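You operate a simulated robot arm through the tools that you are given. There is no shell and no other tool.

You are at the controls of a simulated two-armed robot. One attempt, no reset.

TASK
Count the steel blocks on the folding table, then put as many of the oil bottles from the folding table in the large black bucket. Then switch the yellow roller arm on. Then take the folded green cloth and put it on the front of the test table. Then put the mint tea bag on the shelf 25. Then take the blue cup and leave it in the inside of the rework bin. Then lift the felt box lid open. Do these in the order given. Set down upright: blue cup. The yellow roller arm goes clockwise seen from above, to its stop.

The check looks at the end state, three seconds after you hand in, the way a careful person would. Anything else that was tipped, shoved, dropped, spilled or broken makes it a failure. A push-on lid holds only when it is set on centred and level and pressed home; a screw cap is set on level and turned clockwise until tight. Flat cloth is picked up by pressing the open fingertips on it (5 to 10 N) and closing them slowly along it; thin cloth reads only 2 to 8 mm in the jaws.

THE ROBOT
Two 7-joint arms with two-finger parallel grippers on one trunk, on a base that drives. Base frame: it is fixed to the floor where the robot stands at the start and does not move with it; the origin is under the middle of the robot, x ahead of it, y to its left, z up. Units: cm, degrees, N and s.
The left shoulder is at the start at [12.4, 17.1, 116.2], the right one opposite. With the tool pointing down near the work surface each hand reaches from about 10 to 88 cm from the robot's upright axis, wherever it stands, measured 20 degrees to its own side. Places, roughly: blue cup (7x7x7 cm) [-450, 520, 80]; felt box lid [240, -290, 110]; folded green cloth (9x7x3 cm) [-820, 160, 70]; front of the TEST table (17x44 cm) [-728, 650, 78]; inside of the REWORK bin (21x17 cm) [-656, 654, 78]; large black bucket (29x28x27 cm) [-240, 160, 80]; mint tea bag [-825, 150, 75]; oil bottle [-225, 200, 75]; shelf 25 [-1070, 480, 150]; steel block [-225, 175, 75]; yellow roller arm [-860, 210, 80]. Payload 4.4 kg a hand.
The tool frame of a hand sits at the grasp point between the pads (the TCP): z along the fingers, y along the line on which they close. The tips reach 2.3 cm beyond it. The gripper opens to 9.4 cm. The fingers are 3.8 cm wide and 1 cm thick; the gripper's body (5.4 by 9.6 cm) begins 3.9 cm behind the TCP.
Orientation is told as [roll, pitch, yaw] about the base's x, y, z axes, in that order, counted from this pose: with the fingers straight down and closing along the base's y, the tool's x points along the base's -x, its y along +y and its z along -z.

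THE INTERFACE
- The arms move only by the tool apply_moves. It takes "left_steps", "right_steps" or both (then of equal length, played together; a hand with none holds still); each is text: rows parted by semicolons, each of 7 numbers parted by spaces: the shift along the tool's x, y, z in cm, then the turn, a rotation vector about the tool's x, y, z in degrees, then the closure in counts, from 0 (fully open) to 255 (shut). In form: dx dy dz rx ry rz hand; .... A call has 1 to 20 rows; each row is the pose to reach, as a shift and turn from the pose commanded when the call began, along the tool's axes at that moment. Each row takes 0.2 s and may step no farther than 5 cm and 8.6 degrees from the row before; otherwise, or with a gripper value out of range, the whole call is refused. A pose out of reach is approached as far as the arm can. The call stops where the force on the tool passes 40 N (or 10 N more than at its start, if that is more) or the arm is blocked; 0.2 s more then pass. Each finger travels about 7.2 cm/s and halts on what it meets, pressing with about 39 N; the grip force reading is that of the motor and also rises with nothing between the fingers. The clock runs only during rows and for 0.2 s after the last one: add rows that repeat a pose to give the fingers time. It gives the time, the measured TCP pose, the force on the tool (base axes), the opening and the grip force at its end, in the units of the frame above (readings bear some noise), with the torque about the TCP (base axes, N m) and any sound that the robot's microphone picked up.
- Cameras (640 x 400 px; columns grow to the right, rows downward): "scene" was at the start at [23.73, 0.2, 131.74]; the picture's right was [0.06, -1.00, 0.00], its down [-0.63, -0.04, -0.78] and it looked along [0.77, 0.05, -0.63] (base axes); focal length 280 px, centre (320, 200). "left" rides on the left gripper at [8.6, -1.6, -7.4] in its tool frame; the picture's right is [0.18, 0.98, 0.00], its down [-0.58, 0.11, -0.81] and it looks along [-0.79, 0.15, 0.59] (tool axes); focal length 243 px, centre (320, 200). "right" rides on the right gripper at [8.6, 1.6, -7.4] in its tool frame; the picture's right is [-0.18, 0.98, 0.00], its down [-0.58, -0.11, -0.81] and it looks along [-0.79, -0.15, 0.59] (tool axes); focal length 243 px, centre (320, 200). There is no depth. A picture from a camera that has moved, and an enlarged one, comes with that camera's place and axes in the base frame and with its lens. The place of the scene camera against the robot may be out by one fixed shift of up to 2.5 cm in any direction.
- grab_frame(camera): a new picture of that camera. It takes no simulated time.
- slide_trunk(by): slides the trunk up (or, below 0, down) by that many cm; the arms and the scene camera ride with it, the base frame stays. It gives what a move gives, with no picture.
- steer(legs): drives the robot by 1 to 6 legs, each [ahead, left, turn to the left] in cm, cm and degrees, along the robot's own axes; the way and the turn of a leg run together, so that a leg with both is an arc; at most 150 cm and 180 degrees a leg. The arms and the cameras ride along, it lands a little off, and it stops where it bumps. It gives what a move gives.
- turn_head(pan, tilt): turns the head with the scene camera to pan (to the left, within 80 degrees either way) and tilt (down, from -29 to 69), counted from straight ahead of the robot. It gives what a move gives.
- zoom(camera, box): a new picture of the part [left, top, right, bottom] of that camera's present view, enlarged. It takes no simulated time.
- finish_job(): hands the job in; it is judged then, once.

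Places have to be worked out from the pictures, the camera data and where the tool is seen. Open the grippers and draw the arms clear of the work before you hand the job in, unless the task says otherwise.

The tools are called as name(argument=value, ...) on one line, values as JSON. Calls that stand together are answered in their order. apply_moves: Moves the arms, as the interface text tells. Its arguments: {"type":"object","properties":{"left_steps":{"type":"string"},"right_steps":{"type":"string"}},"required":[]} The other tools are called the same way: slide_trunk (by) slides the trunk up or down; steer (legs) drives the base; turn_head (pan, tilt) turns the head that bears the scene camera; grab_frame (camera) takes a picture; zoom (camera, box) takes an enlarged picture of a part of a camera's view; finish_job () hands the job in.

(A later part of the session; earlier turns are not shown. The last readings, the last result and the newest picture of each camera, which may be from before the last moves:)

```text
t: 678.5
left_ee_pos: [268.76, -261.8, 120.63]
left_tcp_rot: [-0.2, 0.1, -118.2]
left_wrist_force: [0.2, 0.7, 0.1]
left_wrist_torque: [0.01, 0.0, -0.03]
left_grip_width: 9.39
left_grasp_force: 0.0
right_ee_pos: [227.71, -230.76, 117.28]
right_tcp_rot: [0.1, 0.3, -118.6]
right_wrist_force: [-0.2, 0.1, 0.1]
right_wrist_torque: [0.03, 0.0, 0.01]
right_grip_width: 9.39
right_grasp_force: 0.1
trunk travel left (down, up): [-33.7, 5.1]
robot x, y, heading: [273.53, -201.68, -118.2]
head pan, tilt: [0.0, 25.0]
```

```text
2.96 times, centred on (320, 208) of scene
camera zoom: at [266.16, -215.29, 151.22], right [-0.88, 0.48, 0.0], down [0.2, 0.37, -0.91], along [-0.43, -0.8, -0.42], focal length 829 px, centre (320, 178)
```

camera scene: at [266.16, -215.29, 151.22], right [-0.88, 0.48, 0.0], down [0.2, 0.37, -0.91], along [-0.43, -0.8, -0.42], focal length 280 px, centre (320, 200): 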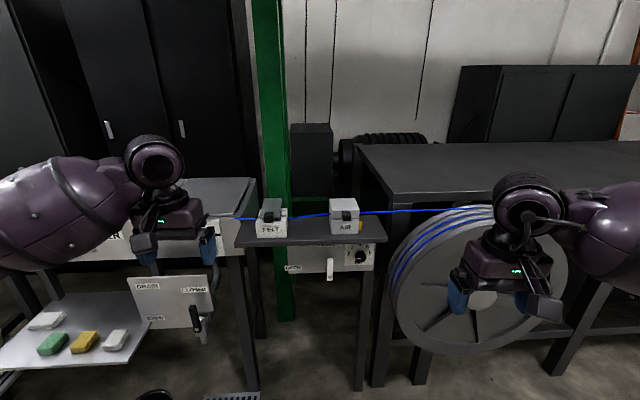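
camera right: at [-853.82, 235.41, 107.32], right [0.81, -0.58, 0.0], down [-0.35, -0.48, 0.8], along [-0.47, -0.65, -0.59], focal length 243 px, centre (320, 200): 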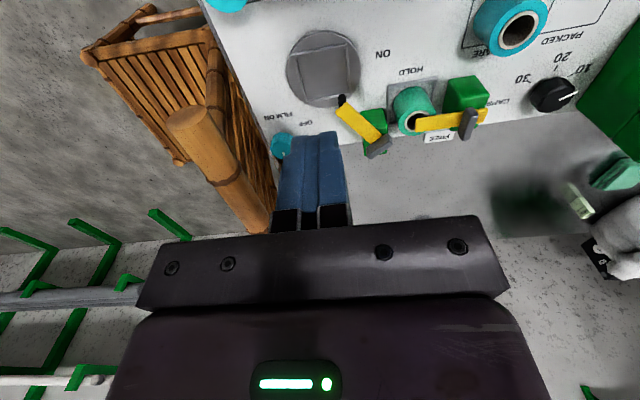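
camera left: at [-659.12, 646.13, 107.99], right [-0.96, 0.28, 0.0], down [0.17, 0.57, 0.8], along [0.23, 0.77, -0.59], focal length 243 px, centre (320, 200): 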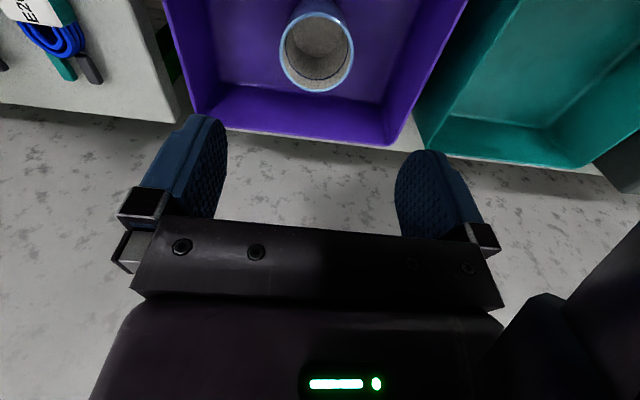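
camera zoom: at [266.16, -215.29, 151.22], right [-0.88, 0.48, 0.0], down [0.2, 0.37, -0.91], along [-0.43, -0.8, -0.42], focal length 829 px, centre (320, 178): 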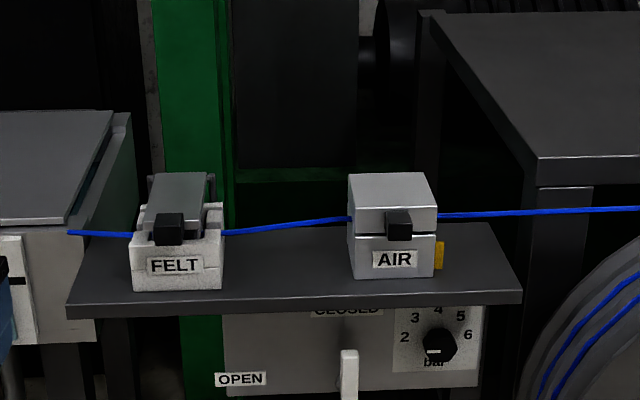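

zoom(camera="scene", box=[245, 185, 305, 245])

grab_frame(camera="right")

grab_frame(camera="left")

```text
6.67 times, centred on (275, 215) of scene
camera zoom: at [266.16, -215.29, 151.22], right [-0.88, 0.48, 0.0], down [0.2, 0.37, -0.91], along [-0.43, -0.8, -0.42], focal length 1865 px, centre (620, 100)
```

zoom: 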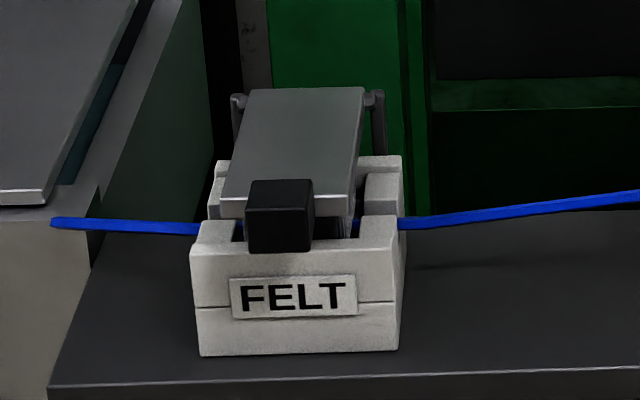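

```text
taken
camera right: at [233.32, -224.09, 124.89], right [0.78, -0.63, 0.0], down [-0.38, -0.46, 0.8], along [-0.51, -0.62, -0.59], focal length 243 px, centre (320, 200)
```

right: 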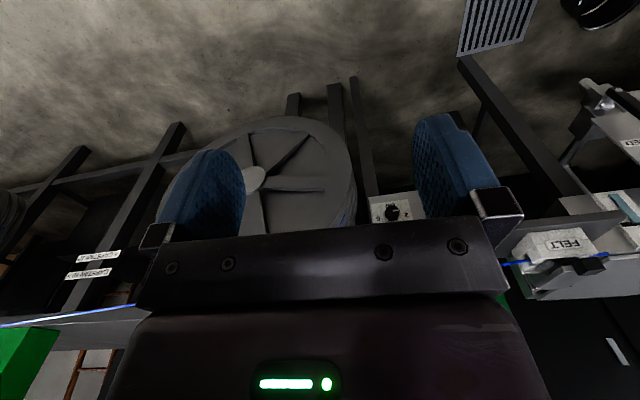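

```text
taken
camera left: at [271.24, -253.7, 128.09], right [0.95, -0.3, 0.0], down [-0.18, -0.56, 0.81], along [-0.24, -0.77, -0.59], focal length 243 px, centre (320, 200)
```

left: 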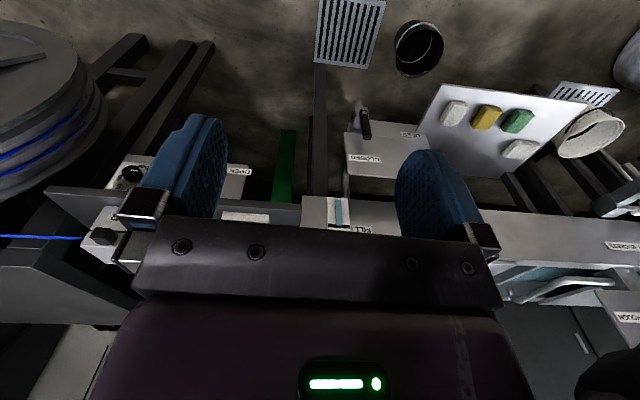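

The FELT lid is a grey plate hinged at the back with a black handle block at the front (handle ≈(243.3,-294,106.5), hinge ≈(238.8,-302.7,107)). I'll grip the handle from the front with horizontal fingers and swing it up. First I advance a little and pitch the left hand forward.

steer(legs=[[12, 0, 0]])

apply_moves(left_steps="0 0 0 0 -8 0 0; 0 0 0 0 -16 0 0; 0 0 0 0 -24 0 0; 0 0 0 0 -32 0 0; 0 0 0 0 -40 0 0; 0 0 0 0 -48 0 0; 0 0 0 0 -56 0 0; 0 0 0 0 -64 0 0; 0 0 0 0 -70 0 0; 0 0 0 0 -75 0 0; 0 0 0 0 -75 0 0")

grab_frame(camera="left")

grab_frame(camera="scene")

```text
t: 679.7
left_ee_pos: [262.58, -272.43, 120.45]
left_tcp_rot: [0.0, 0.0, -118.4]
left_wrist_force: [-0.3, 0.1, 0.8]
left_wrist_torque: [0.02, -0.01, -0.04]
left_grip_width: 9.39
left_grasp_force: 0.0
right_ee_pos: [221.77, -241.38, 117.33]
right_tcp_rot: [0.1, 0.3, -118.8]
right_wrist_force: [-0.3, -0.1, 0.5]
right_wrist_torque: [0.03, -0.02, -0.02]
right_grip_width: 9.4
right_grasp_force: 0.0
trunk travel left (down, up): [-33.7, 5.1]
robot x, y, heading: [267.74, -212.53, -118.8]
head pan, tilt: [0.0, 25.0]
```

```text
t: 682.1
left_ee_pos: [262.65, -272.41, 120.59]
left_tcp_rot: [-0.1, -75.1, -118.4]
left_wrist_force: [0.1, -0.5, 0.3]
left_wrist_torque: [-0.01, -0.01, -0.02]
left_grip_width: 9.42
left_grasp_force: 0.1
right_ee_pos: [221.85, -241.13, 117.33]
right_tcp_rot: [0.1, 0.2, -118.8]
right_wrist_force: [0.2, 0.0, 0.1]
right_wrist_torque: [-0.02, 0.05, 0.0]
right_grip_width: 9.39
right_grasp_force: 0.1
trunk travel left (down, up): [-33.7, 5.1]
robot x, y, heading: [267.89, -212.56, -118.8]
head pan, tilt: [0.0, 25.0]
```

```text
taken
camera left: at [265.66, -263.53, 114.21], right [0.89, -0.43, -0.18], down [0.4, 0.5, 0.77], along [-0.24, -0.75, 0.61], focal length 243 px, centre (320, 200)
```

left: 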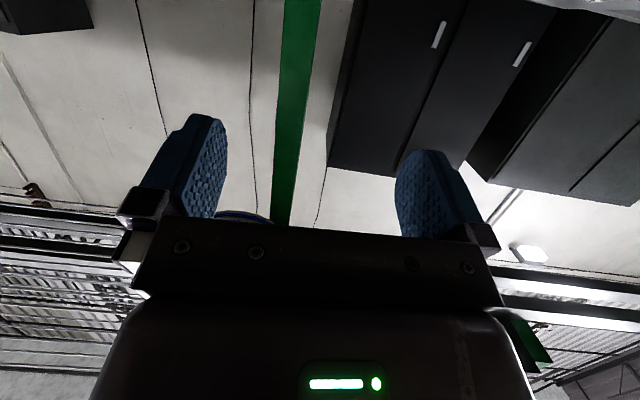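

```text
taken
camera scene: at [260.3, -225.82, 151.22], right [-0.88, 0.48, 0.0], down [0.2, 0.37, -0.91], along [-0.44, -0.79, -0.42], focal length 280 px, centre (320, 200)
```

scene: 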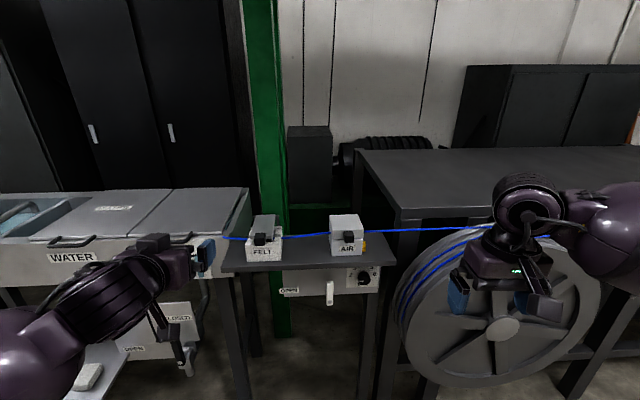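

apply_moves(right_steps="2 3 0 0 0 0 0; 4 6 0 0 0 0 0; 6 9 0 0 0 0 0; 8 12 0 0 0 0 0; 8 14 0 0 0 0 0; 8 14 0 0 0 0 0")

zoom(camera="scene", box=[235, 200, 305, 270])

grab_frame(camera="right")

```text
t: 683.5
left_ee_pos: [262.63, -272.37, 120.52]
left_tcp_rot: [-0.1, -75.1, -118.3]
left_wrist_force: [-0.6, 0.5, 0.2]
left_wrist_torque: [-0.01, -0.01, -0.01]
left_grip_width: 9.39
left_grasp_force: 0.1
right_ee_pos: [237.94, -240.9, 117.44]
right_tcp_rot: [0.0, 0.3, -118.8]
right_wrist_force: [0.0, 0.0, -0.2]
right_wrist_torque: [-0.03, 0.01, 0.01]
right_grip_width: 9.37
right_grasp_force: 0.0
trunk travel left (down, up): [-33.7, 5.1]
robot x, y, heading: [267.69, -212.18, -119.0]
head pan, tilt: [0.0, 25.0]
```

```text
5.71 times, centred on (270, 235) of scene
camera zoom: at [260.28, -225.75, 151.22], right [-0.88, 0.48, 0.0], down [0.2, 0.37, -0.91], along [-0.44, -0.79, -0.42], focal length 1598 px, centre (606, 0)
```

zoom: 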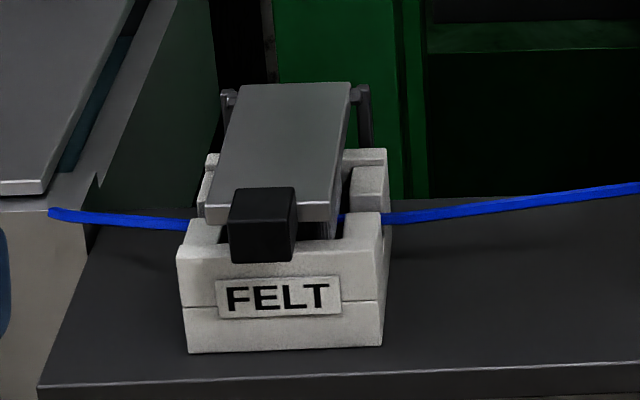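

```text
taken
camera right: at [243.54, -234.16, 124.96], right [0.77, -0.64, 0.0], down [-0.38, -0.46, 0.8], along [-0.51, -0.62, -0.59], focal length 243 px, centre (320, 200)
```

right: 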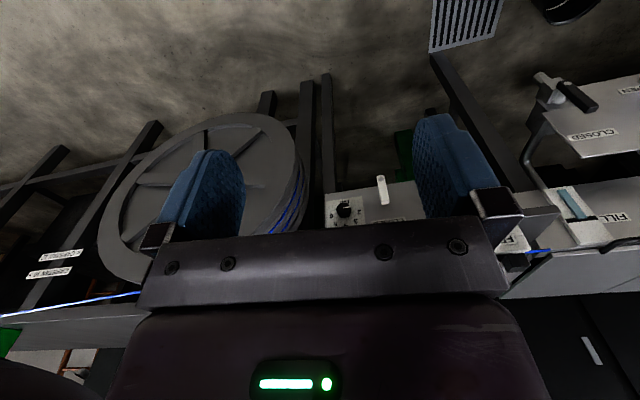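

apply_moves(right_steps="0 0 0 0 -5 -5.5 0; 0 0 0 0 -10 -11 0; 0 0 0 0 -15 -16.5 0; 0 0 0 0 -20 -22 0; 0 0 0 0 -24 -26 0; 0 0 0 0 -24 -26 0")

grab_frame(camera="right")

```text
t: 684.9
left_ee_pos: [262.6, -272.25, 120.73]
left_tcp_rot: [0.0, -75.0, -118.6]
left_wrist_force: [0.4, 0.2, -0.8]
left_wrist_torque: [0.0, 0.0, 0.04]
left_grip_width: 9.44
left_grasp_force: 0.0
right_ee_pos: [237.87, -240.82, 117.4]
right_tcp_rot: [-5.3, -23.2, -91.5]
right_wrist_force: [-0.4, -0.2, -0.1]
right_wrist_torque: [-0.03, 0.01, 0.01]
right_grip_width: 9.4
right_grasp_force: 0.2
trunk travel left (down, up): [-33.7, 5.1]
robot x, y, heading: [267.26, -212.1, -118.7]
head pan, tilt: [0.0, 25.0]
```

```text
taken
camera right: at [240.51, -230.19, 120.75], right [0.97, -0.23, -0.01], down [-0.04, -0.21, 0.98], along [-0.23, -0.95, -0.22], focal length 243 px, centre (320, 200)
```

right: 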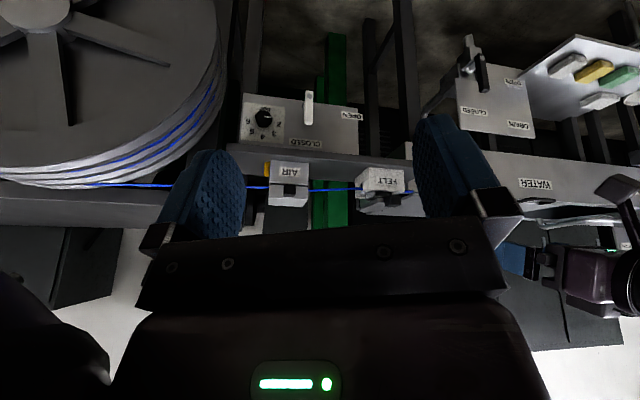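

zoom(camera="right", box=[340, 150, 440, 230])

```text
5.00 times, centred on (390, 190) of right
camera zoom: at [240.51, -230.19, 120.75], right [0.97, -0.23, -0.01], down [-0.04, -0.21, 0.98], along [-0.23, -0.95, -0.22], focal length 1213 px, centre (-30, 250)
```

zoom: 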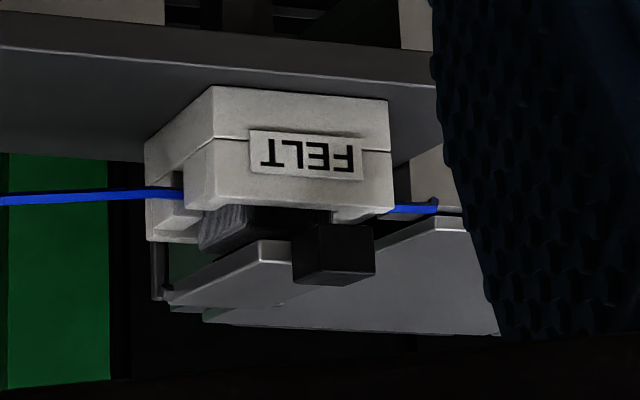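

I now have the geometry: handle block centre ≈(244.1,-289.7,108.1), overhanging the front wall; hinge axis through ≈(238.2,-302.2,107.4). I'll push it up from beneath with closed fingers along an arc. First I retract the left hand and move the base 18 cm closer.

apply_moves(left_steps="1 0 -3.6 0 0 0 255; 2 0 -7.3 0 0 0 255; 2.9 0 -10.9 0 0 0 255; 3.9 0 -14.5 0 0 0 255; 3.9 0 -14.5 0 0 0 255", right_steps="2.5 0 -2 0 0 0 0; 5 0 -4 0 0 0 0; 7.5 0 -6 0 0 0 0; 10 0 -8 0 0 0 0; 10 0 -8 0 0 0 0")

steer(legs=[[17, 0, 0]])

turn_head(pan=0, tilt=40)

grab_frame(camera="scene")

grab_frame(camera="right")

```text
t: 686.1
left_ee_pos: [266.14, -264.79, 116.92]
left_tcp_rot: [0.2, -74.9, -118.6]
left_wrist_force: [-0.5, 0.5, 0.4]
left_wrist_torque: [0.02, -0.01, 0.01]
left_grip_width: 0.01
left_grasp_force: 38.8
left hand out of reach, approached as far as the arm can: row 2, 3, 4, 5
right_ee_pos: [236.87, -240.83, 120.05]
right_tcp_rot: [-5.3, -23.1, -91.5]
right_wrist_force: [0.0, 0.1, -0.5]
right_wrist_torque: [0.0, -0.03, -0.03]
right_grip_width: 9.41
right_grasp_force: 0.0
right hand out of reach, approached as far as the arm can: row 1, 2, 3, 4, 5
trunk travel left (down, up): [-33.7, 5.1]
robot x, y, heading: [267.7, -212.18, -118.8]
head pan, tilt: [0.0, 25.0]
```

```text
t: 687.6
left_ee_pos: [257.94, -279.93, 116.92]
left_tcp_rot: [-0.2, -75.0, -118.2]
left_wrist_force: [0.4, 0.2, -0.4]
left_wrist_torque: [0.03, 0.0, -0.02]
left_grip_width: 0.0
left_grasp_force: 38.9
right_ee_pos: [228.72, -256.13, 120.01]
right_tcp_rot: [-5.5, -23.0, -91.2]
right_wrist_force: [-1.1, -0.1, -0.3]
right_wrist_torque: [0.0, -0.01, 0.04]
right_grip_width: 9.37
right_grasp_force: 0.0
trunk travel left (down, up): [-33.7, 5.1]
robot x, y, heading: [259.31, -227.26, -118.6]
head pan, tilt: [0.0, 25.0]
```

```text
t: 688.4
left_ee_pos: [257.99, -279.9, 116.88]
left_tcp_rot: [-0.2, -75.0, -118.3]
left_wrist_force: [-0.1, 0.2, -0.2]
left_wrist_torque: [0.01, -0.01, 0.0]
left_grip_width: 0.0
left_grasp_force: 39.5
right_ee_pos: [228.67, -256.03, 120.04]
right_tcp_rot: [-5.5, -23.1, -91.3]
right_wrist_force: [0.6, 0.8, 0.2]
right_wrist_torque: [0.01, 0.02, 0.0]
right_grip_width: 9.4
right_grasp_force: 0.1
trunk travel left (down, up): [-33.7, 5.1]
robot x, y, heading: [259.42, -227.27, -118.3]
head pan, tilt: [0.0, 40.0]
```

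```text
taken
camera scene: at [252.39, -240.27, 148.89], right [-0.88, 0.48, 0.0], down [0.31, 0.56, -0.77], along [-0.37, -0.67, -0.64], focal length 280 px, centre (320, 200)
```

scene: 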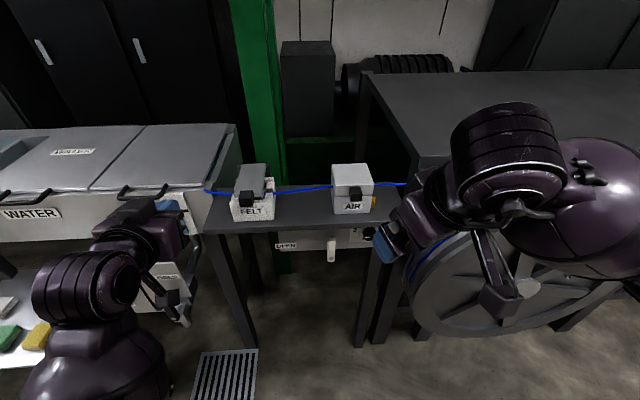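

```text
taken
camera right: at [231.39, -245.38, 123.36], right [0.97, -0.23, -0.01], down [-0.04, -0.22, 0.98], along [-0.23, -0.95, -0.22], focal length 243 px, centre (320, 200)
```

right: 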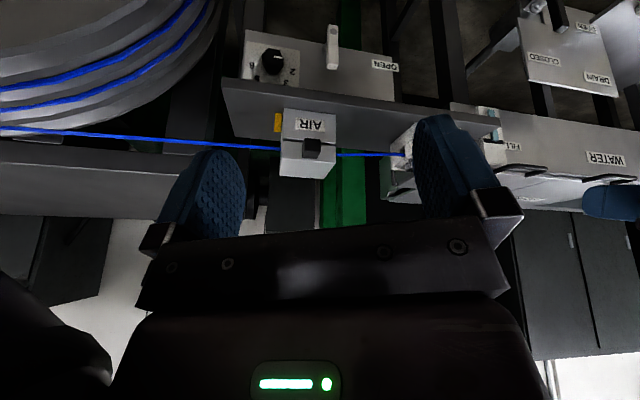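

apply_moves(right_steps="0 3 -1 0 0 0 0; 0 6 -2 0 0 0 0; 0 9 -3 0 0 0 0; 0 11 -3 0 0 0 0; 0 11 -3 0 0 0 0")

grab_frame(camera="right")

zoom(camera="scene", box=[140, 140, 300, 260])

```text
t: 689.6
left_ee_pos: [257.96, -279.9, 116.94]
left_tcp_rot: [-0.2, -75.0, -118.3]
left_wrist_force: [0.7, -0.6, 0.6]
left_wrist_torque: [0.04, -0.02, -0.03]
left_grip_width: 0.0
left_grasp_force: 39.2
right_ee_pos: [240.26, -255.87, 121.97]
right_tcp_rot: [-5.4, -22.9, -91.3]
right_wrist_force: [-0.1, -1.1, 0.1]
right_wrist_torque: [-0.03, -0.02, 0.02]
right_grip_width: 9.4
right_grasp_force: 0.1
right hand out of reach, approached as far as the arm can: row 1, 2, 3, 4, 5
trunk travel left (down, up): [-33.7, 5.1]
robot x, y, heading: [259.24, -227.52, -118.5]
head pan, tilt: [0.0, 40.0]
```

```text
taken
camera right: at [242.87, -245.17, 125.22], right [0.97, -0.23, -0.02], down [-0.04, -0.22, 0.98], along [-0.23, -0.95, -0.22], focal length 243 px, centre (320, 200)
```

right: 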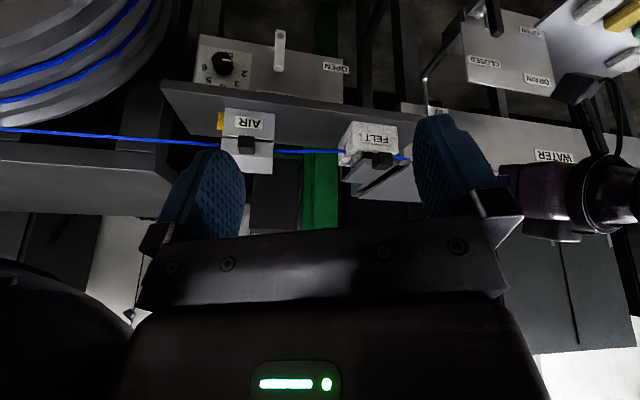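

```text
3.33 times, centred on (220, 200) of scene
camera zoom: at [252.37, -240.26, 148.89], right [-0.88, 0.48, 0.0], down [0.31, 0.56, -0.77], along [-0.37, -0.67, -0.64], focal length 932 px, centre (653, 200)
```

zoom: 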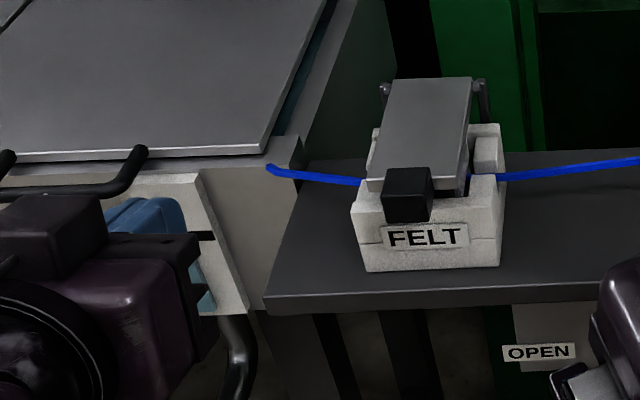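

zoom(camera="right", box=[325, 105, 425, 205])

```text
4.00 times, centred on (375, 155) of right
camera zoom: at [242.87, -245.17, 125.22], right [0.97, -0.23, -0.02], down [-0.04, -0.22, 0.98], along [-0.23, -0.95, -0.22], focal length 970 px, centre (100, 380)
```

zoom: 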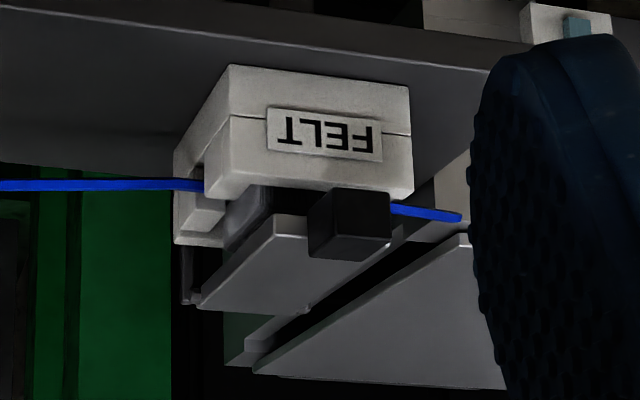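

Consistent estimate: handle block centre ≈(244.3,-290.3,107.4), ~2.6 cm size, overhanging the front wall; hinge ≈(238.3,-303.5,107). I bring the closed, forward-pointing left fingers down in front of the box, below handle height.

apply_moves(left_steps="1.6 -1.8 0.4 0 -1 0 255; 3.2 -3.6 0.9 0 -2 0 255; 6.4 -5.4 1.7 0 -3 0 255; 9.7 -7.1 2.6 0 -4 0 255; 12.9 -7.1 3.5 0 -5 0 255; 12.9 -7.1 3.5 0 -5 0 255")

grab_frame(camera="right")

zoom(camera="scene", box=[140, 140, 300, 260])

```text
t: 691.0
left_ee_pos: [251.78, -276.45, 103.59]
left_tcp_rot: [-0.3, -80.0, -118.0]
left_wrist_force: [-0.5, -0.8, 0.3]
left_wrist_torque: [0.03, -0.01, 0.02]
left_grip_width: 0.01
left_grasp_force: 38.9
right_ee_pos: [240.23, -255.91, 121.8]
right_tcp_rot: [-5.6, -23.0, -91.2]
right_wrist_force: [0.0, 0.5, 0.4]
right_wrist_torque: [-0.03, 0.02, 0.0]
right_grip_width: 9.39
right_grasp_force: 0.1
trunk travel left (down, up): [-33.7, 5.1]
robot x, y, heading: [259.62, -227.39, -118.6]
head pan, tilt: [0.0, 40.0]
```

```text
taken
camera right: at [242.84, -245.19, 125.22], right [0.97, -0.23, -0.02], down [-0.04, -0.22, 0.98], along [-0.23, -0.95, -0.22], focal length 243 px, centre (320, 200)
```

right: 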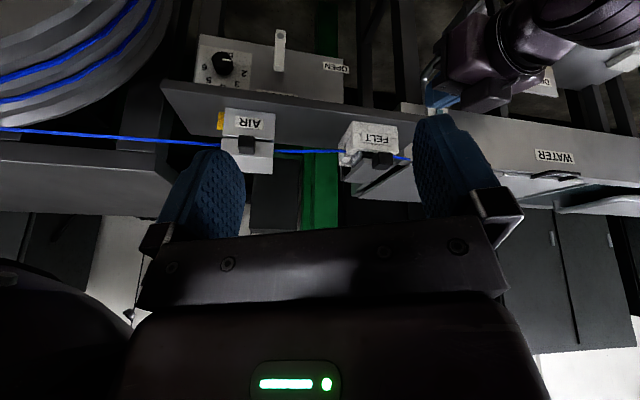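

```text
3.33 times, centred on (220, 200) of scene
camera zoom: at [252.37, -240.27, 148.89], right [-0.88, 0.48, 0.0], down [0.31, 0.56, -0.77], along [-0.37, -0.67, -0.64], focal length 932 px, centre (653, 200)
```

zoom: 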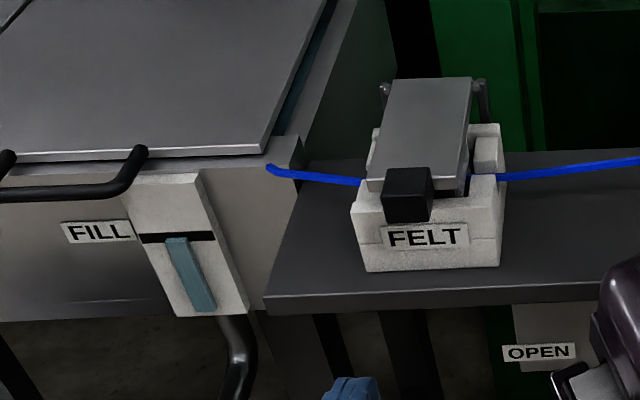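

Comparing fingertip and handle in the same picture, the handle is ~0.8 cm to the right of my finger line. I correct and slide the fingers forward under the handle.

apply_moves(left_steps="-0.7 -0.8 4 0 0 0 255; -1.4 -0.8 8 0 0 0 255; -1.75 -0.8 10 0 0 0 255; -2.1 -0.8 11.8 0 0 0 255; -2.1 -0.8 11.8 0 0 0 255")

grab_frame(camera="right")

zoom(camera="right", box=[325, 85, 445, 205])

zoom(camera="scene", box=[170, 150, 300, 260])

```text
t: 692.2
left_ee_pos: [245.32, -286.51, 103.6]
left_tcp_rot: [-0.3, -80.1, -118.1]
left_wrist_force: [0.5, 0.5, -0.8]
left_wrist_torque: [0.02, 0.01, 0.01]
left_grip_width: 0.0
left_grasp_force: 39.2
right_ee_pos: [240.38, -255.82, 121.8]
right_tcp_rot: [-5.6, -22.9, -91.3]
right_wrist_force: [-0.8, 0.8, -0.4]
right_wrist_torque: [-0.01, -0.02, 0.01]
right_grip_width: 9.42
right_grasp_force: 0.0
trunk travel left (down, up): [-33.7, 5.1]
robot x, y, heading: [259.3, -227.67, -118.4]
head pan, tilt: [0.0, 40.0]
```

```text
taken
camera right: at [242.87, -245.16, 125.23], right [0.97, -0.23, -0.02], down [-0.04, -0.22, 0.98], along [-0.23, -0.95, -0.22], focal length 243 px, centre (320, 200)
```

right: 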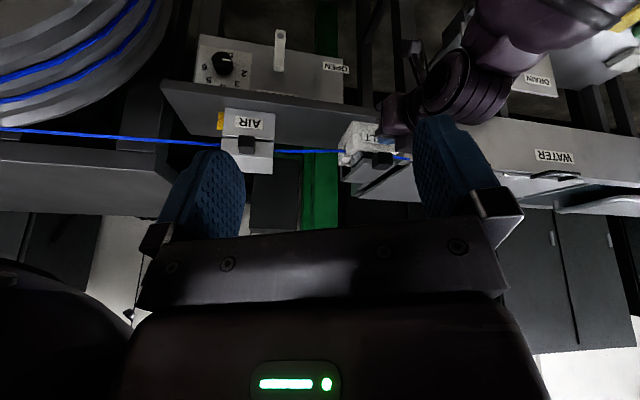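

```text
3.33 times, centred on (385, 145) of right
camera zoom: at [242.87, -245.16, 125.23], right [0.97, -0.23, -0.02], down [-0.04, -0.22, 0.98], along [-0.23, -0.95, -0.22], focal length 809 px, centre (103, 383)
```

zoom: 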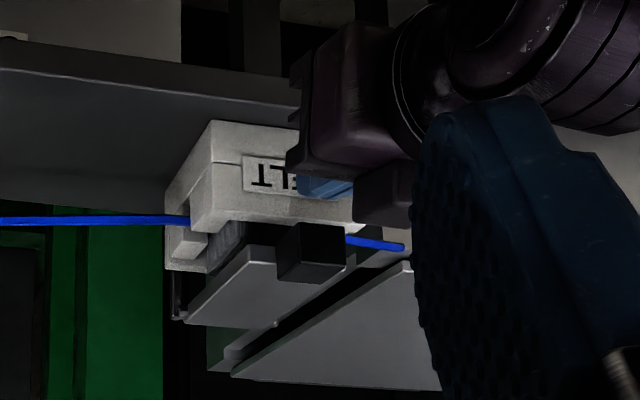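

```text
3.64 times, centred on (235, 205) of scene
camera zoom: at [252.41, -240.23, 148.89], right [-0.88, 0.48, 0.0], down [0.31, 0.56, -0.77], along [-0.37, -0.67, -0.64], focal length 1017 px, centre (629, 182)
```

zoom: 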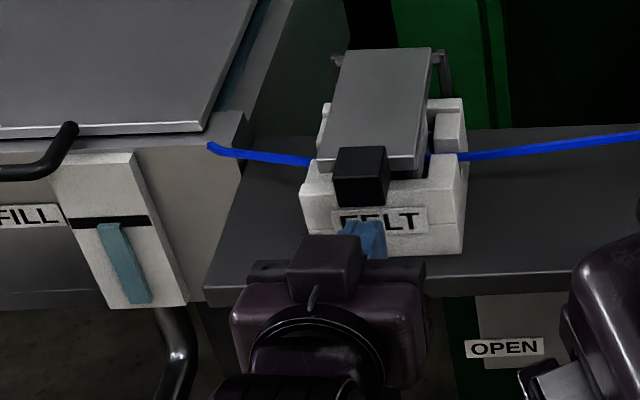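

Fingers are level below the handle; I slide 2 cm further under it, then begin lifting.

apply_moves(left_steps="-0.18 0 1 0 0 0 255; -0.36 0 2 0 0 0 255; -0.36 0 2 0 0 0 255")

apply_moves(left_steps="-0.5 0 0.1 0 0 0 255; -1 0 0.2 0 0 0 255; -1.5 0 0.25 0 0 0 255; -1.5 0 0.25 0 0 0 255")

zoom(camera="right", box=[325, 85, 445, 205])

zoom(camera="scene", box=[170, 150, 300, 260])

```text
t: 692.9
left_ee_pos: [244.52, -287.92, 103.65]
left_tcp_rot: [-0.4, -80.0, -118.0]
left_wrist_force: [12.8, 26.2, 5.4]
left_wrist_torque: [-0.48, 0.18, 0.19]
left_grip_width: 0.01
left_grasp_force: 38.7
right_ee_pos: [240.5, -255.43, 122.0]
right_tcp_rot: [-5.6, -23.1, -91.2]
right_wrist_force: [0.2, -0.1, 1.0]
right_wrist_torque: [0.03, -0.02, -0.03]
right_grip_width: 9.41
right_grasp_force: 0.1
trunk travel left (down, up): [-33.7, 5.1]
robot x, y, heading: [259.15, -227.71, -118.6]
head pan, tilt: [0.0, 40.0]
stopped in row 3 (left hand): the force on the tool passed its limit at 51 N (the readings are from after the stop); the commanded pose is now the measured one
```

```text
t: 693.3
left_ee_pos: [244.75, -287.98, 103.67]
left_tcp_rot: [-0.4, -79.6, -117.9]
left_wrist_force: [10.8, 22.6, 5.1]
left_wrist_torque: [-0.42, 0.15, 0.14]
left_grip_width: 0.01
left_grasp_force: 39.5
right_ee_pos: [240.5, -255.39, 122.08]
right_tcp_rot: [-5.7, -23.1, -91.1]
right_wrist_force: [0.1, -0.4, 0.3]
right_wrist_torque: [0.0, 0.05, 0.0]
right_grip_width: 9.41
right_grasp_force: 0.1
trunk travel left (down, up): [-33.7, 5.1]
robot x, y, heading: [259.44, -227.34, -118.4]
head pan, tilt: [0.0, 40.0]
stopped in row 1 (left hand): the force on the tool passed its limit at 43 N (the readings are from after the stop); the commanded pose is now the measured one
```

```text
3.33 times, centred on (385, 145) of right
camera zoom: at [243.1, -244.73, 125.3], right [0.97, -0.23, -0.02], down [-0.03, -0.22, 0.98], along [-0.22, -0.95, -0.22], focal length 809 px, centre (103, 383)
```

zoom: 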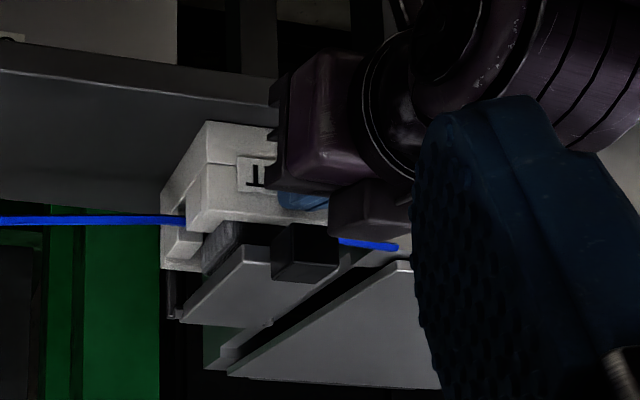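

```text
3.64 times, centred on (235, 205) of scene
camera zoom: at [252.64, -239.75, 148.93], right [-0.88, 0.48, 0.0], down [0.31, 0.56, -0.77], along [-0.37, -0.67, -0.64], focal length 1017 px, centre (629, 182)
```

zoom: 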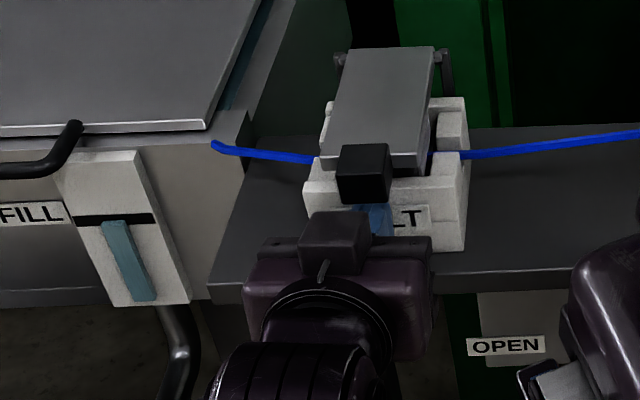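

The fingertips touched the front wall. I back off 0.7 cm and then lift straight up into the handle.

apply_moves(left_steps="0.14 0 -0.8 0 0 0 255; 0.14 0 -0.8 0 -0.4 0 255; -0.35 0 -0.9 0 -0.4 0 255; -0.85 0 -1 0 -0.4 0 255; -1.3 0 -1.05 0 -0.4 0 255; -1.3 0 -1.05 0 -0.4 0 255")

zoom(camera="scene", box=[170, 150, 300, 260])

```text
t: 694.7
left_ee_pos: [245.03, -287.48, 104.93]
left_tcp_rot: [-0.6, -79.7, -117.7]
left_wrist_force: [-0.5, -0.6, -0.4]
left_wrist_torque: [-0.03, -0.01, 0.0]
left_grip_width: 0.0
left_grasp_force: 39.4
right_ee_pos: [240.34, -255.81, 121.82]
right_tcp_rot: [-5.5, -22.9, -91.2]
right_wrist_force: [-0.1, -0.3, 0.3]
right_wrist_torque: [-0.01, 0.03, 0.0]
right_grip_width: 9.42
right_grasp_force: 0.1
trunk travel left (down, up): [-33.7, 5.1]
robot x, y, heading: [259.61, -227.57, -118.7]
head pan, tilt: [0.0, 40.0]
```

```text
3.64 times, centred on (235, 205) of scene
camera zoom: at [252.46, -240.14, 148.89], right [-0.88, 0.48, 0.0], down [0.31, 0.56, -0.77], along [-0.37, -0.67, -0.64], focal length 1017 px, centre (629, 182)
```

zoom: 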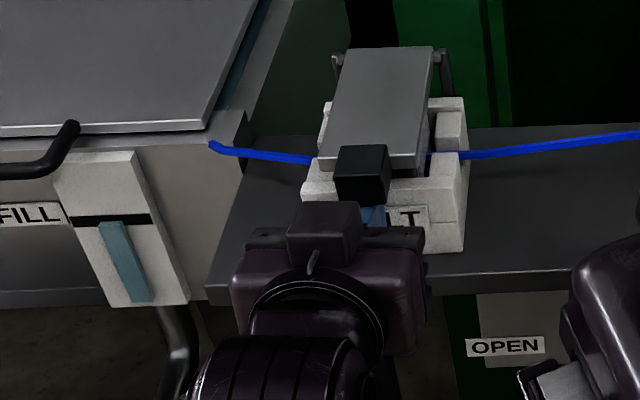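

apply_moves(left_steps="-0.07 0 0.4 0 0 0 255; -0.55 0 0.3 0 0 0 255; -1.05 0 0.2 0 0 0 255; -1.55 0 0.12 0 0 0 255; -2.05 0 0.05 0 0 0 255; -2.05 0 0.05 0 0 0 255")

zoom(camera="scene", box=[170, 150, 300, 260])

zoom(camera="right", box=[325, 85, 445, 205])

```text
t: 696.1
left_ee_pos: [244.78, -287.88, 106.75]
left_tcp_rot: [-0.6, -79.6, -117.7]
left_wrist_force: [1.5, 0.2, -1.6]
left_wrist_torque: [-0.01, 0.05, 0.04]
left_grip_width: 0.0
left_grasp_force: 38.9
right_ee_pos: [240.37, -255.68, 121.74]
right_tcp_rot: [-5.5, -22.8, -91.2]
right_wrist_force: [0.5, -0.5, -0.3]
right_wrist_torque: [0.02, 0.01, -0.01]
right_grip_width: 9.41
right_grasp_force: 0.1
trunk travel left (down, up): [-33.7, 5.1]
robot x, y, heading: [259.62, -227.32, -118.6]
head pan, tilt: [0.0, 40.0]
```

```text
3.64 times, centred on (235, 205) of scene
camera zoom: at [252.47, -240.17, 148.88], right [-0.88, 0.48, 0.0], down [0.31, 0.56, -0.77], along [-0.37, -0.67, -0.64], focal length 1017 px, centre (629, 182)
```

zoom: 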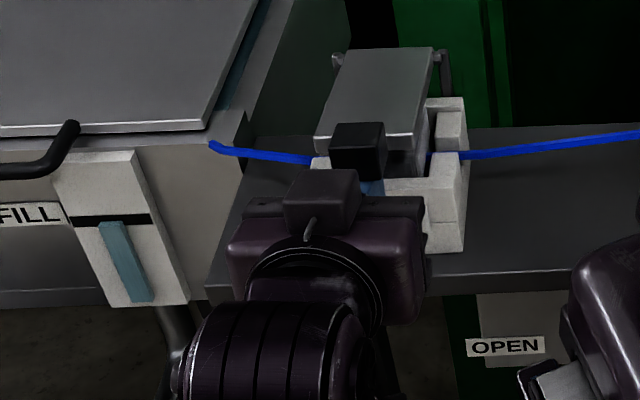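

```text
3.33 times, centred on (385, 145) of right
camera zoom: at [242.95, -245.08, 125.22], right [0.97, -0.23, -0.02], down [-0.04, -0.22, 0.98], along [-0.22, -0.95, -0.22], focal length 809 px, centre (103, 383)
```

zoom: 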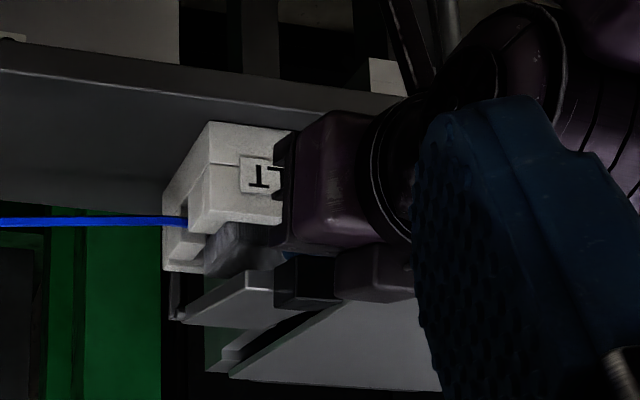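

The lid is lifting. I continue along the arc with the hand pitching up, checking midway.

apply_moves(left_steps="-0.85 0 0 0 3.8 0 255; -1.7 0 0 0 7.6 0 255; -2.65 0 0.25 0 11.6 0 255; -3.59 0 0.51 0 15.6 0 255; -4.6 0 0.85 0 19.6 0 255; -5.65 0 1.2 0 23.6 0 255; -6.65 0 1.5 0 27.6 0 255; -7.66 0 1.85 0 31.6 0 255; -7.66 0 1.85 0 31.6 0 255")

zoom(camera="scene", box=[170, 110, 300, 250])

grab_frame(camera="right")

```text
t: 698.1
left_ee_pos: [243.06, -290.79, 114.1]
left_tcp_rot: [-0.1, -48.2, -118.3]
left_wrist_force: [0.4, 0.8, -0.5]
left_wrist_torque: [0.03, -0.03, -0.02]
left_grip_width: 0.0
left_grasp_force: 39.1
right_ee_pos: [240.27, -255.58, 121.93]
right_tcp_rot: [-5.4, -22.9, -91.2]
right_wrist_force: [0.7, -0.3, 0.4]
right_wrist_torque: [-0.03, 0.03, 0.02]
right_grip_width: 9.4
right_grasp_force: 0.1
trunk travel left (down, up): [-33.7, 5.1]
robot x, y, heading: [259.76, -227.12, -118.7]
head pan, tilt: [0.0, 40.0]
```

```text
2.86 times, centred on (235, 180) of scene
camera zoom: at [252.48, -240.12, 148.89], right [-0.88, 0.48, 0.0], down [0.31, 0.56, -0.77], along [-0.37, -0.67, -0.64], focal length 799 px, centre (563, 257)
```

zoom: 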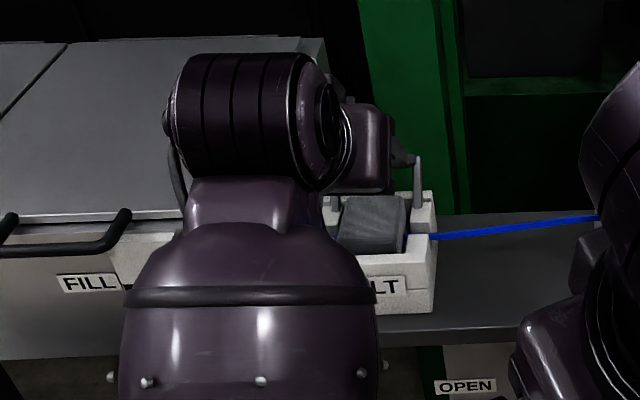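

```text
taken
camera right: at [242.95, -245.04, 125.23], right [0.97, -0.23, -0.02], down [-0.04, -0.22, 0.98], along [-0.22, -0.95, -0.22], focal length 243 px, centre (320, 200)
```

right: 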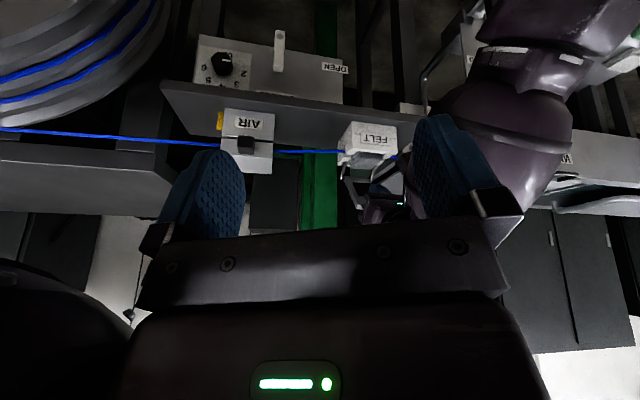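

The lid is up at ~40° with its felt underside showing. Continuing the swing.

apply_moves(left_steps="-0.94 0 -0.2 0 4 0 255; -1.88 0 -0.42 0 8 0 255; -2.9 0 -0.5 0 12 0 255; -3.95 0 -0.53 0 16 0 255; -5.05 0 -0.45 0 20 0 255; -6.14 0 -0.34 0 24 0 255; -7.2 0 -0.1 0 28 0 255; -8.19 0 0.16 0 32 0 255; -9.2 0 0.55 0 36 0 255; -10.18 0 0.93 0 40 0 255; -10.18 0 0.93 0 40 0 255")

zoom(camera="scene", box=[170, 60, 330, 250])

zoom(camera="right", box=[300, 100, 440, 220])

```text
t: 699.9
left_ee_pos: [237.42, -293.96, 123.07]
left_tcp_rot: [15.6, -19.9, -129.4]
left_wrist_force: [0.8, 0.0, -0.8]
left_wrist_torque: [-0.01, -0.02, 0.02]
left_grip_width: 0.0
left_grasp_force: 39.5
right_ee_pos: [240.26, -255.49, 121.9]
right_tcp_rot: [-5.5, -23.0, -91.3]
right_wrist_force: [-0.3, 0.0, 0.3]
right_wrist_torque: [-0.02, -0.04, 0.0]
right_grip_width: 9.38
right_grasp_force: 0.0
trunk travel left (down, up): [-33.7, 5.1]
robot x, y, heading: [259.47, -227.27, -118.8]
head pan, tilt: [0.0, 40.0]
stopped in row 9 (left hand): the arm was blocked; the commanded pose is now the measured one
```

```text
2.11 times, centred on (250, 155) of scene
camera zoom: at [252.35, -240.04, 148.89], right [-0.88, 0.48, 0.0], down [0.31, 0.56, -0.77], along [-0.37, -0.67, -0.64], focal length 589 px, centre (467, 295)
```

zoom: 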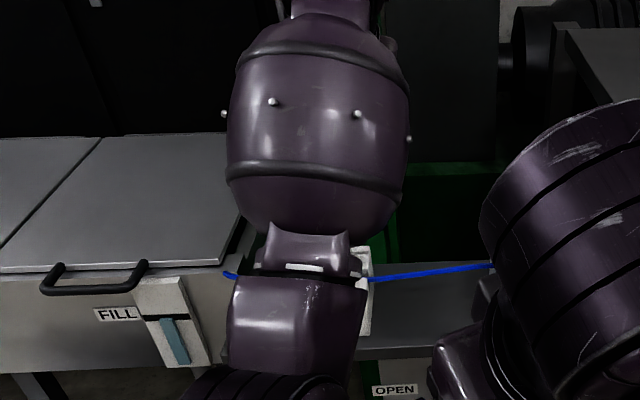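

```text
3.33 times, centred on (370, 160) of right
camera zoom: at [242.85, -244.97, 125.23], right [0.97, -0.23, -0.01], down [-0.04, -0.22, 0.98], along [-0.22, -0.95, -0.22], focal length 809 px, centre (153, 333)
```

zoom: 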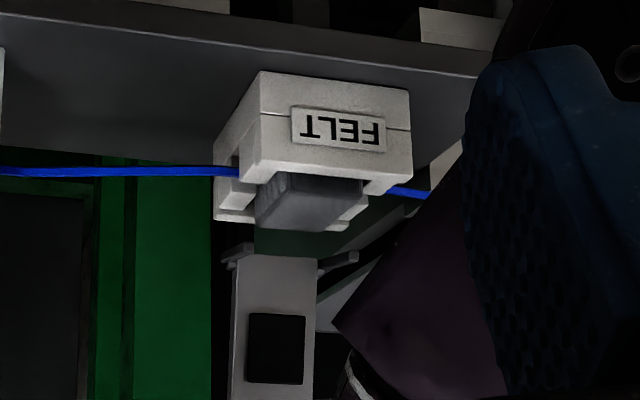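

The lid now stands upright/open; the left arm got blocked, likely against my right hand. I first move the right hand aside, then look.

apply_moves(right_steps="0 -3 0 0 0 0 0; 0 -6 0 0 0 0 0; 0 -9 0 0 0 0 0; 0 -12 0 0 0 0 0; 0 -14 0 0 0 0 0; 0 -14 0 0 0 0 0")

grab_frame(camera="right")

grab_frame(camera="scene")

```text
t: 701.3
left_ee_pos: [237.5, -294.06, 123.14]
left_tcp_rot: [15.6, -20.0, -129.3]
left_wrist_force: [0.8, 0.3, -0.4]
left_wrist_torque: [0.0, -0.03, -0.01]
left_grip_width: 0.01
left_grasp_force: 39.4
right_ee_pos: [226.49, -255.23, 123.05]
right_tcp_rot: [-5.5, -22.8, -91.1]
right_wrist_force: [0.4, -0.6, 0.1]
right_wrist_torque: [-0.01, 0.02, -0.01]
right_grip_width: 9.4
right_grasp_force: 0.1
right hand out of reach, approached as far as the arm can: row 1, 2, 3, 4, 5
trunk travel left (down, up): [-33.7, 5.1]
robot x, y, heading: [259.77, -227.29, -118.9]
head pan, tilt: [0.0, 40.0]
```

```text
taken
camera right: at [229.02, -244.53, 126.53], right [0.97, -0.23, -0.02], down [-0.04, -0.22, 0.97], along [-0.22, -0.95, -0.22], focal length 243 px, centre (320, 200)
```

right: 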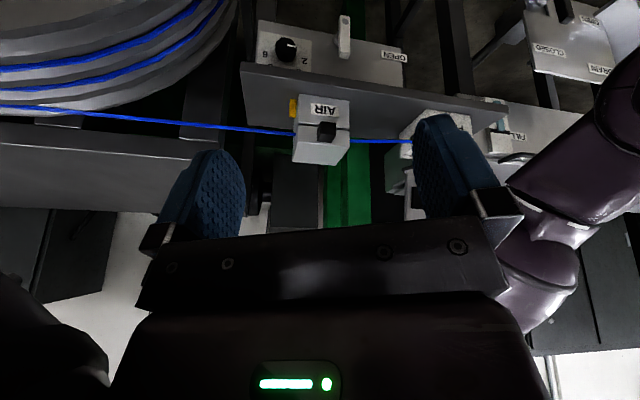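

```text
taken
camera scene: at [252.53, -240.22, 148.88], right [-0.88, 0.48, 0.0], down [0.31, 0.56, -0.77], along [-0.37, -0.67, -0.64], focal length 280 px, centre (320, 200)
```

scene: 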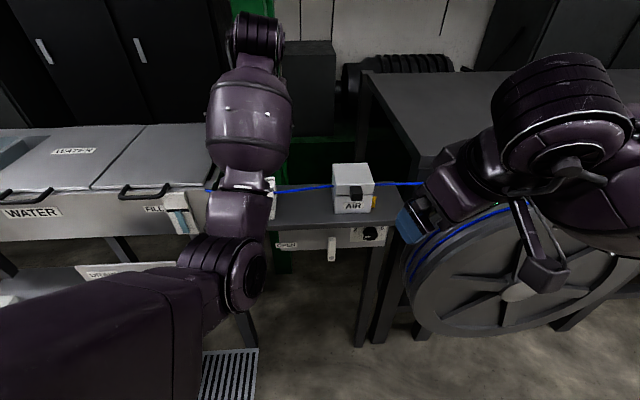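

apply_moves(left_steps="2.4 0 -2.2 0 0 0 255; 4.7 0 -4.4 0 0 0 255; 7.1 0 -6.6 0 0 0 255; 9.4 0 -8.8 0 0 0 255; 11.8 0 -11 0 0 0 255; 11.8 0 -11 0 0 0 255")

grab_frame(camera="scene")

```text
t: 701.8
left_ee_pos: [244.44, -294.46, 128.3]
left_tcp_rot: [29.7, -22.8, -129.5]
left_wrist_force: [0.4, -1.3, -1.1]
left_wrist_torque: [0.02, -0.04, 0.01]
left_grip_width: 0.0
left_grasp_force: 39.8
left hand out of reach, approached as far as the arm can: row 2
right_ee_pos: [226.39, -255.06, 123.16]
right_tcp_rot: [-5.5, -23.0, -91.3]
right_wrist_force: [0.8, -0.7, -0.4]
right_wrist_torque: [0.02, -0.02, -0.05]
right_grip_width: 9.41
right_grasp_force: 0.0
trunk travel left (down, up): [-33.7, 5.1]
robot x, y, heading: [259.38, -227.74, -118.6]
head pan, tilt: [0.0, 40.0]
stopped in row 2 (left hand): the arm was blocked; the commanded pose is now the measured one
```

```text
taken
camera scene: at [252.42, -240.09, 148.89], right [-0.88, 0.48, 0.0], down [0.31, 0.56, -0.77], along [-0.37, -0.67, -0.64], focal length 280 px, centre (320, 200)
```

scene: 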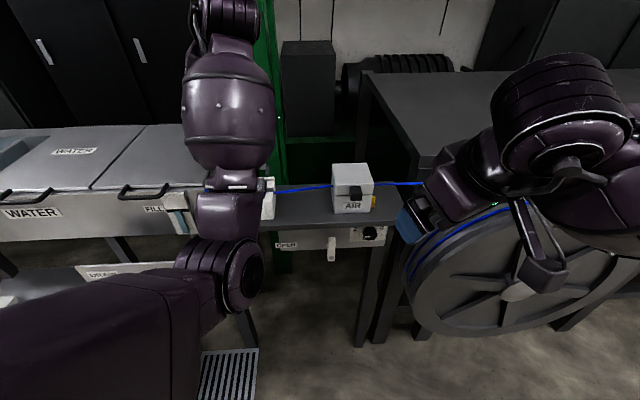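

The left wrist is near its joint limits; I simply drive the base straight back to draw the arm clear of the box.

steer(legs=[[-28, 0, 0]])

turn_head(pan=0, tilt=28)

grab_frame(camera="scene")

zoom(camera="scene", box=[220, 130, 340, 270])

```text
t: 703.8
left_ee_pos: [258.14, -270.15, 128.45]
left_tcp_rot: [29.4, -22.9, -129.0]
left_wrist_force: [0.1, 0.4, 0.2]
left_wrist_torque: [0.02, -0.01, -0.01]
left_grip_width: 0.01
left_grasp_force: 39.2
right_ee_pos: [239.9, -230.94, 123.15]
right_tcp_rot: [-5.5, -22.9, -90.8]
right_wrist_force: [0.5, 0.2, 0.8]
right_wrist_torque: [-0.02, 0.01, 0.01]
right_grip_width: 9.4
right_grasp_force: 0.2
trunk travel left (down, up): [-33.7, 5.1]
robot x, y, heading: [272.77, -202.75, -118.0]
head pan, tilt: [0.0, 40.0]
```

```text
t: 704.5
left_ee_pos: [258.29, -270.26, 128.34]
left_tcp_rot: [29.6, -22.9, -129.1]
left_wrist_force: [0.0, -0.3, 0.3]
left_wrist_torque: [0.01, 0.0, 0.01]
left_grip_width: 0.0
left_grasp_force: 38.9
right_ee_pos: [239.85, -230.95, 123.12]
right_tcp_rot: [-5.4, -22.8, -90.7]
right_wrist_force: [0.1, 0.2, 0.2]
right_wrist_torque: [0.0, 0.01, -0.02]
right_grip_width: 9.41
right_grasp_force: 0.0
trunk travel left (down, up): [-33.7, 5.1]
robot x, y, heading: [272.54, -203.13, -118.4]
head pan, tilt: [0.0, 28.0]
```

```text
taken
camera scene: at [265.49, -216.38, 150.73], right [-0.88, 0.47, 0.0], down [0.22, 0.41, -0.88], along [-0.42, -0.78, -0.47], focal length 280 px, centre (320, 200)
```

scene: 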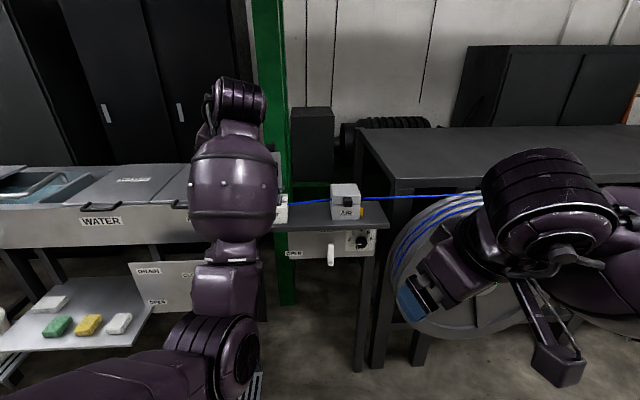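

```text
2.86 times, centred on (280, 200) of scene
camera zoom: at [265.49, -216.38, 150.73], right [-0.88, 0.47, 0.0], down [0.22, 0.41, -0.88], along [-0.42, -0.78, -0.47], focal length 799 px, centre (434, 200)
```

zoom: 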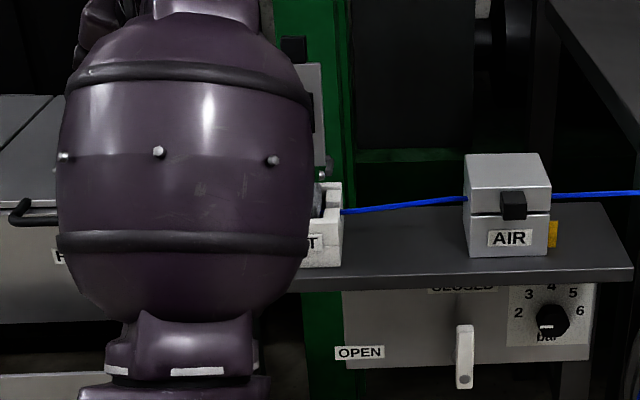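

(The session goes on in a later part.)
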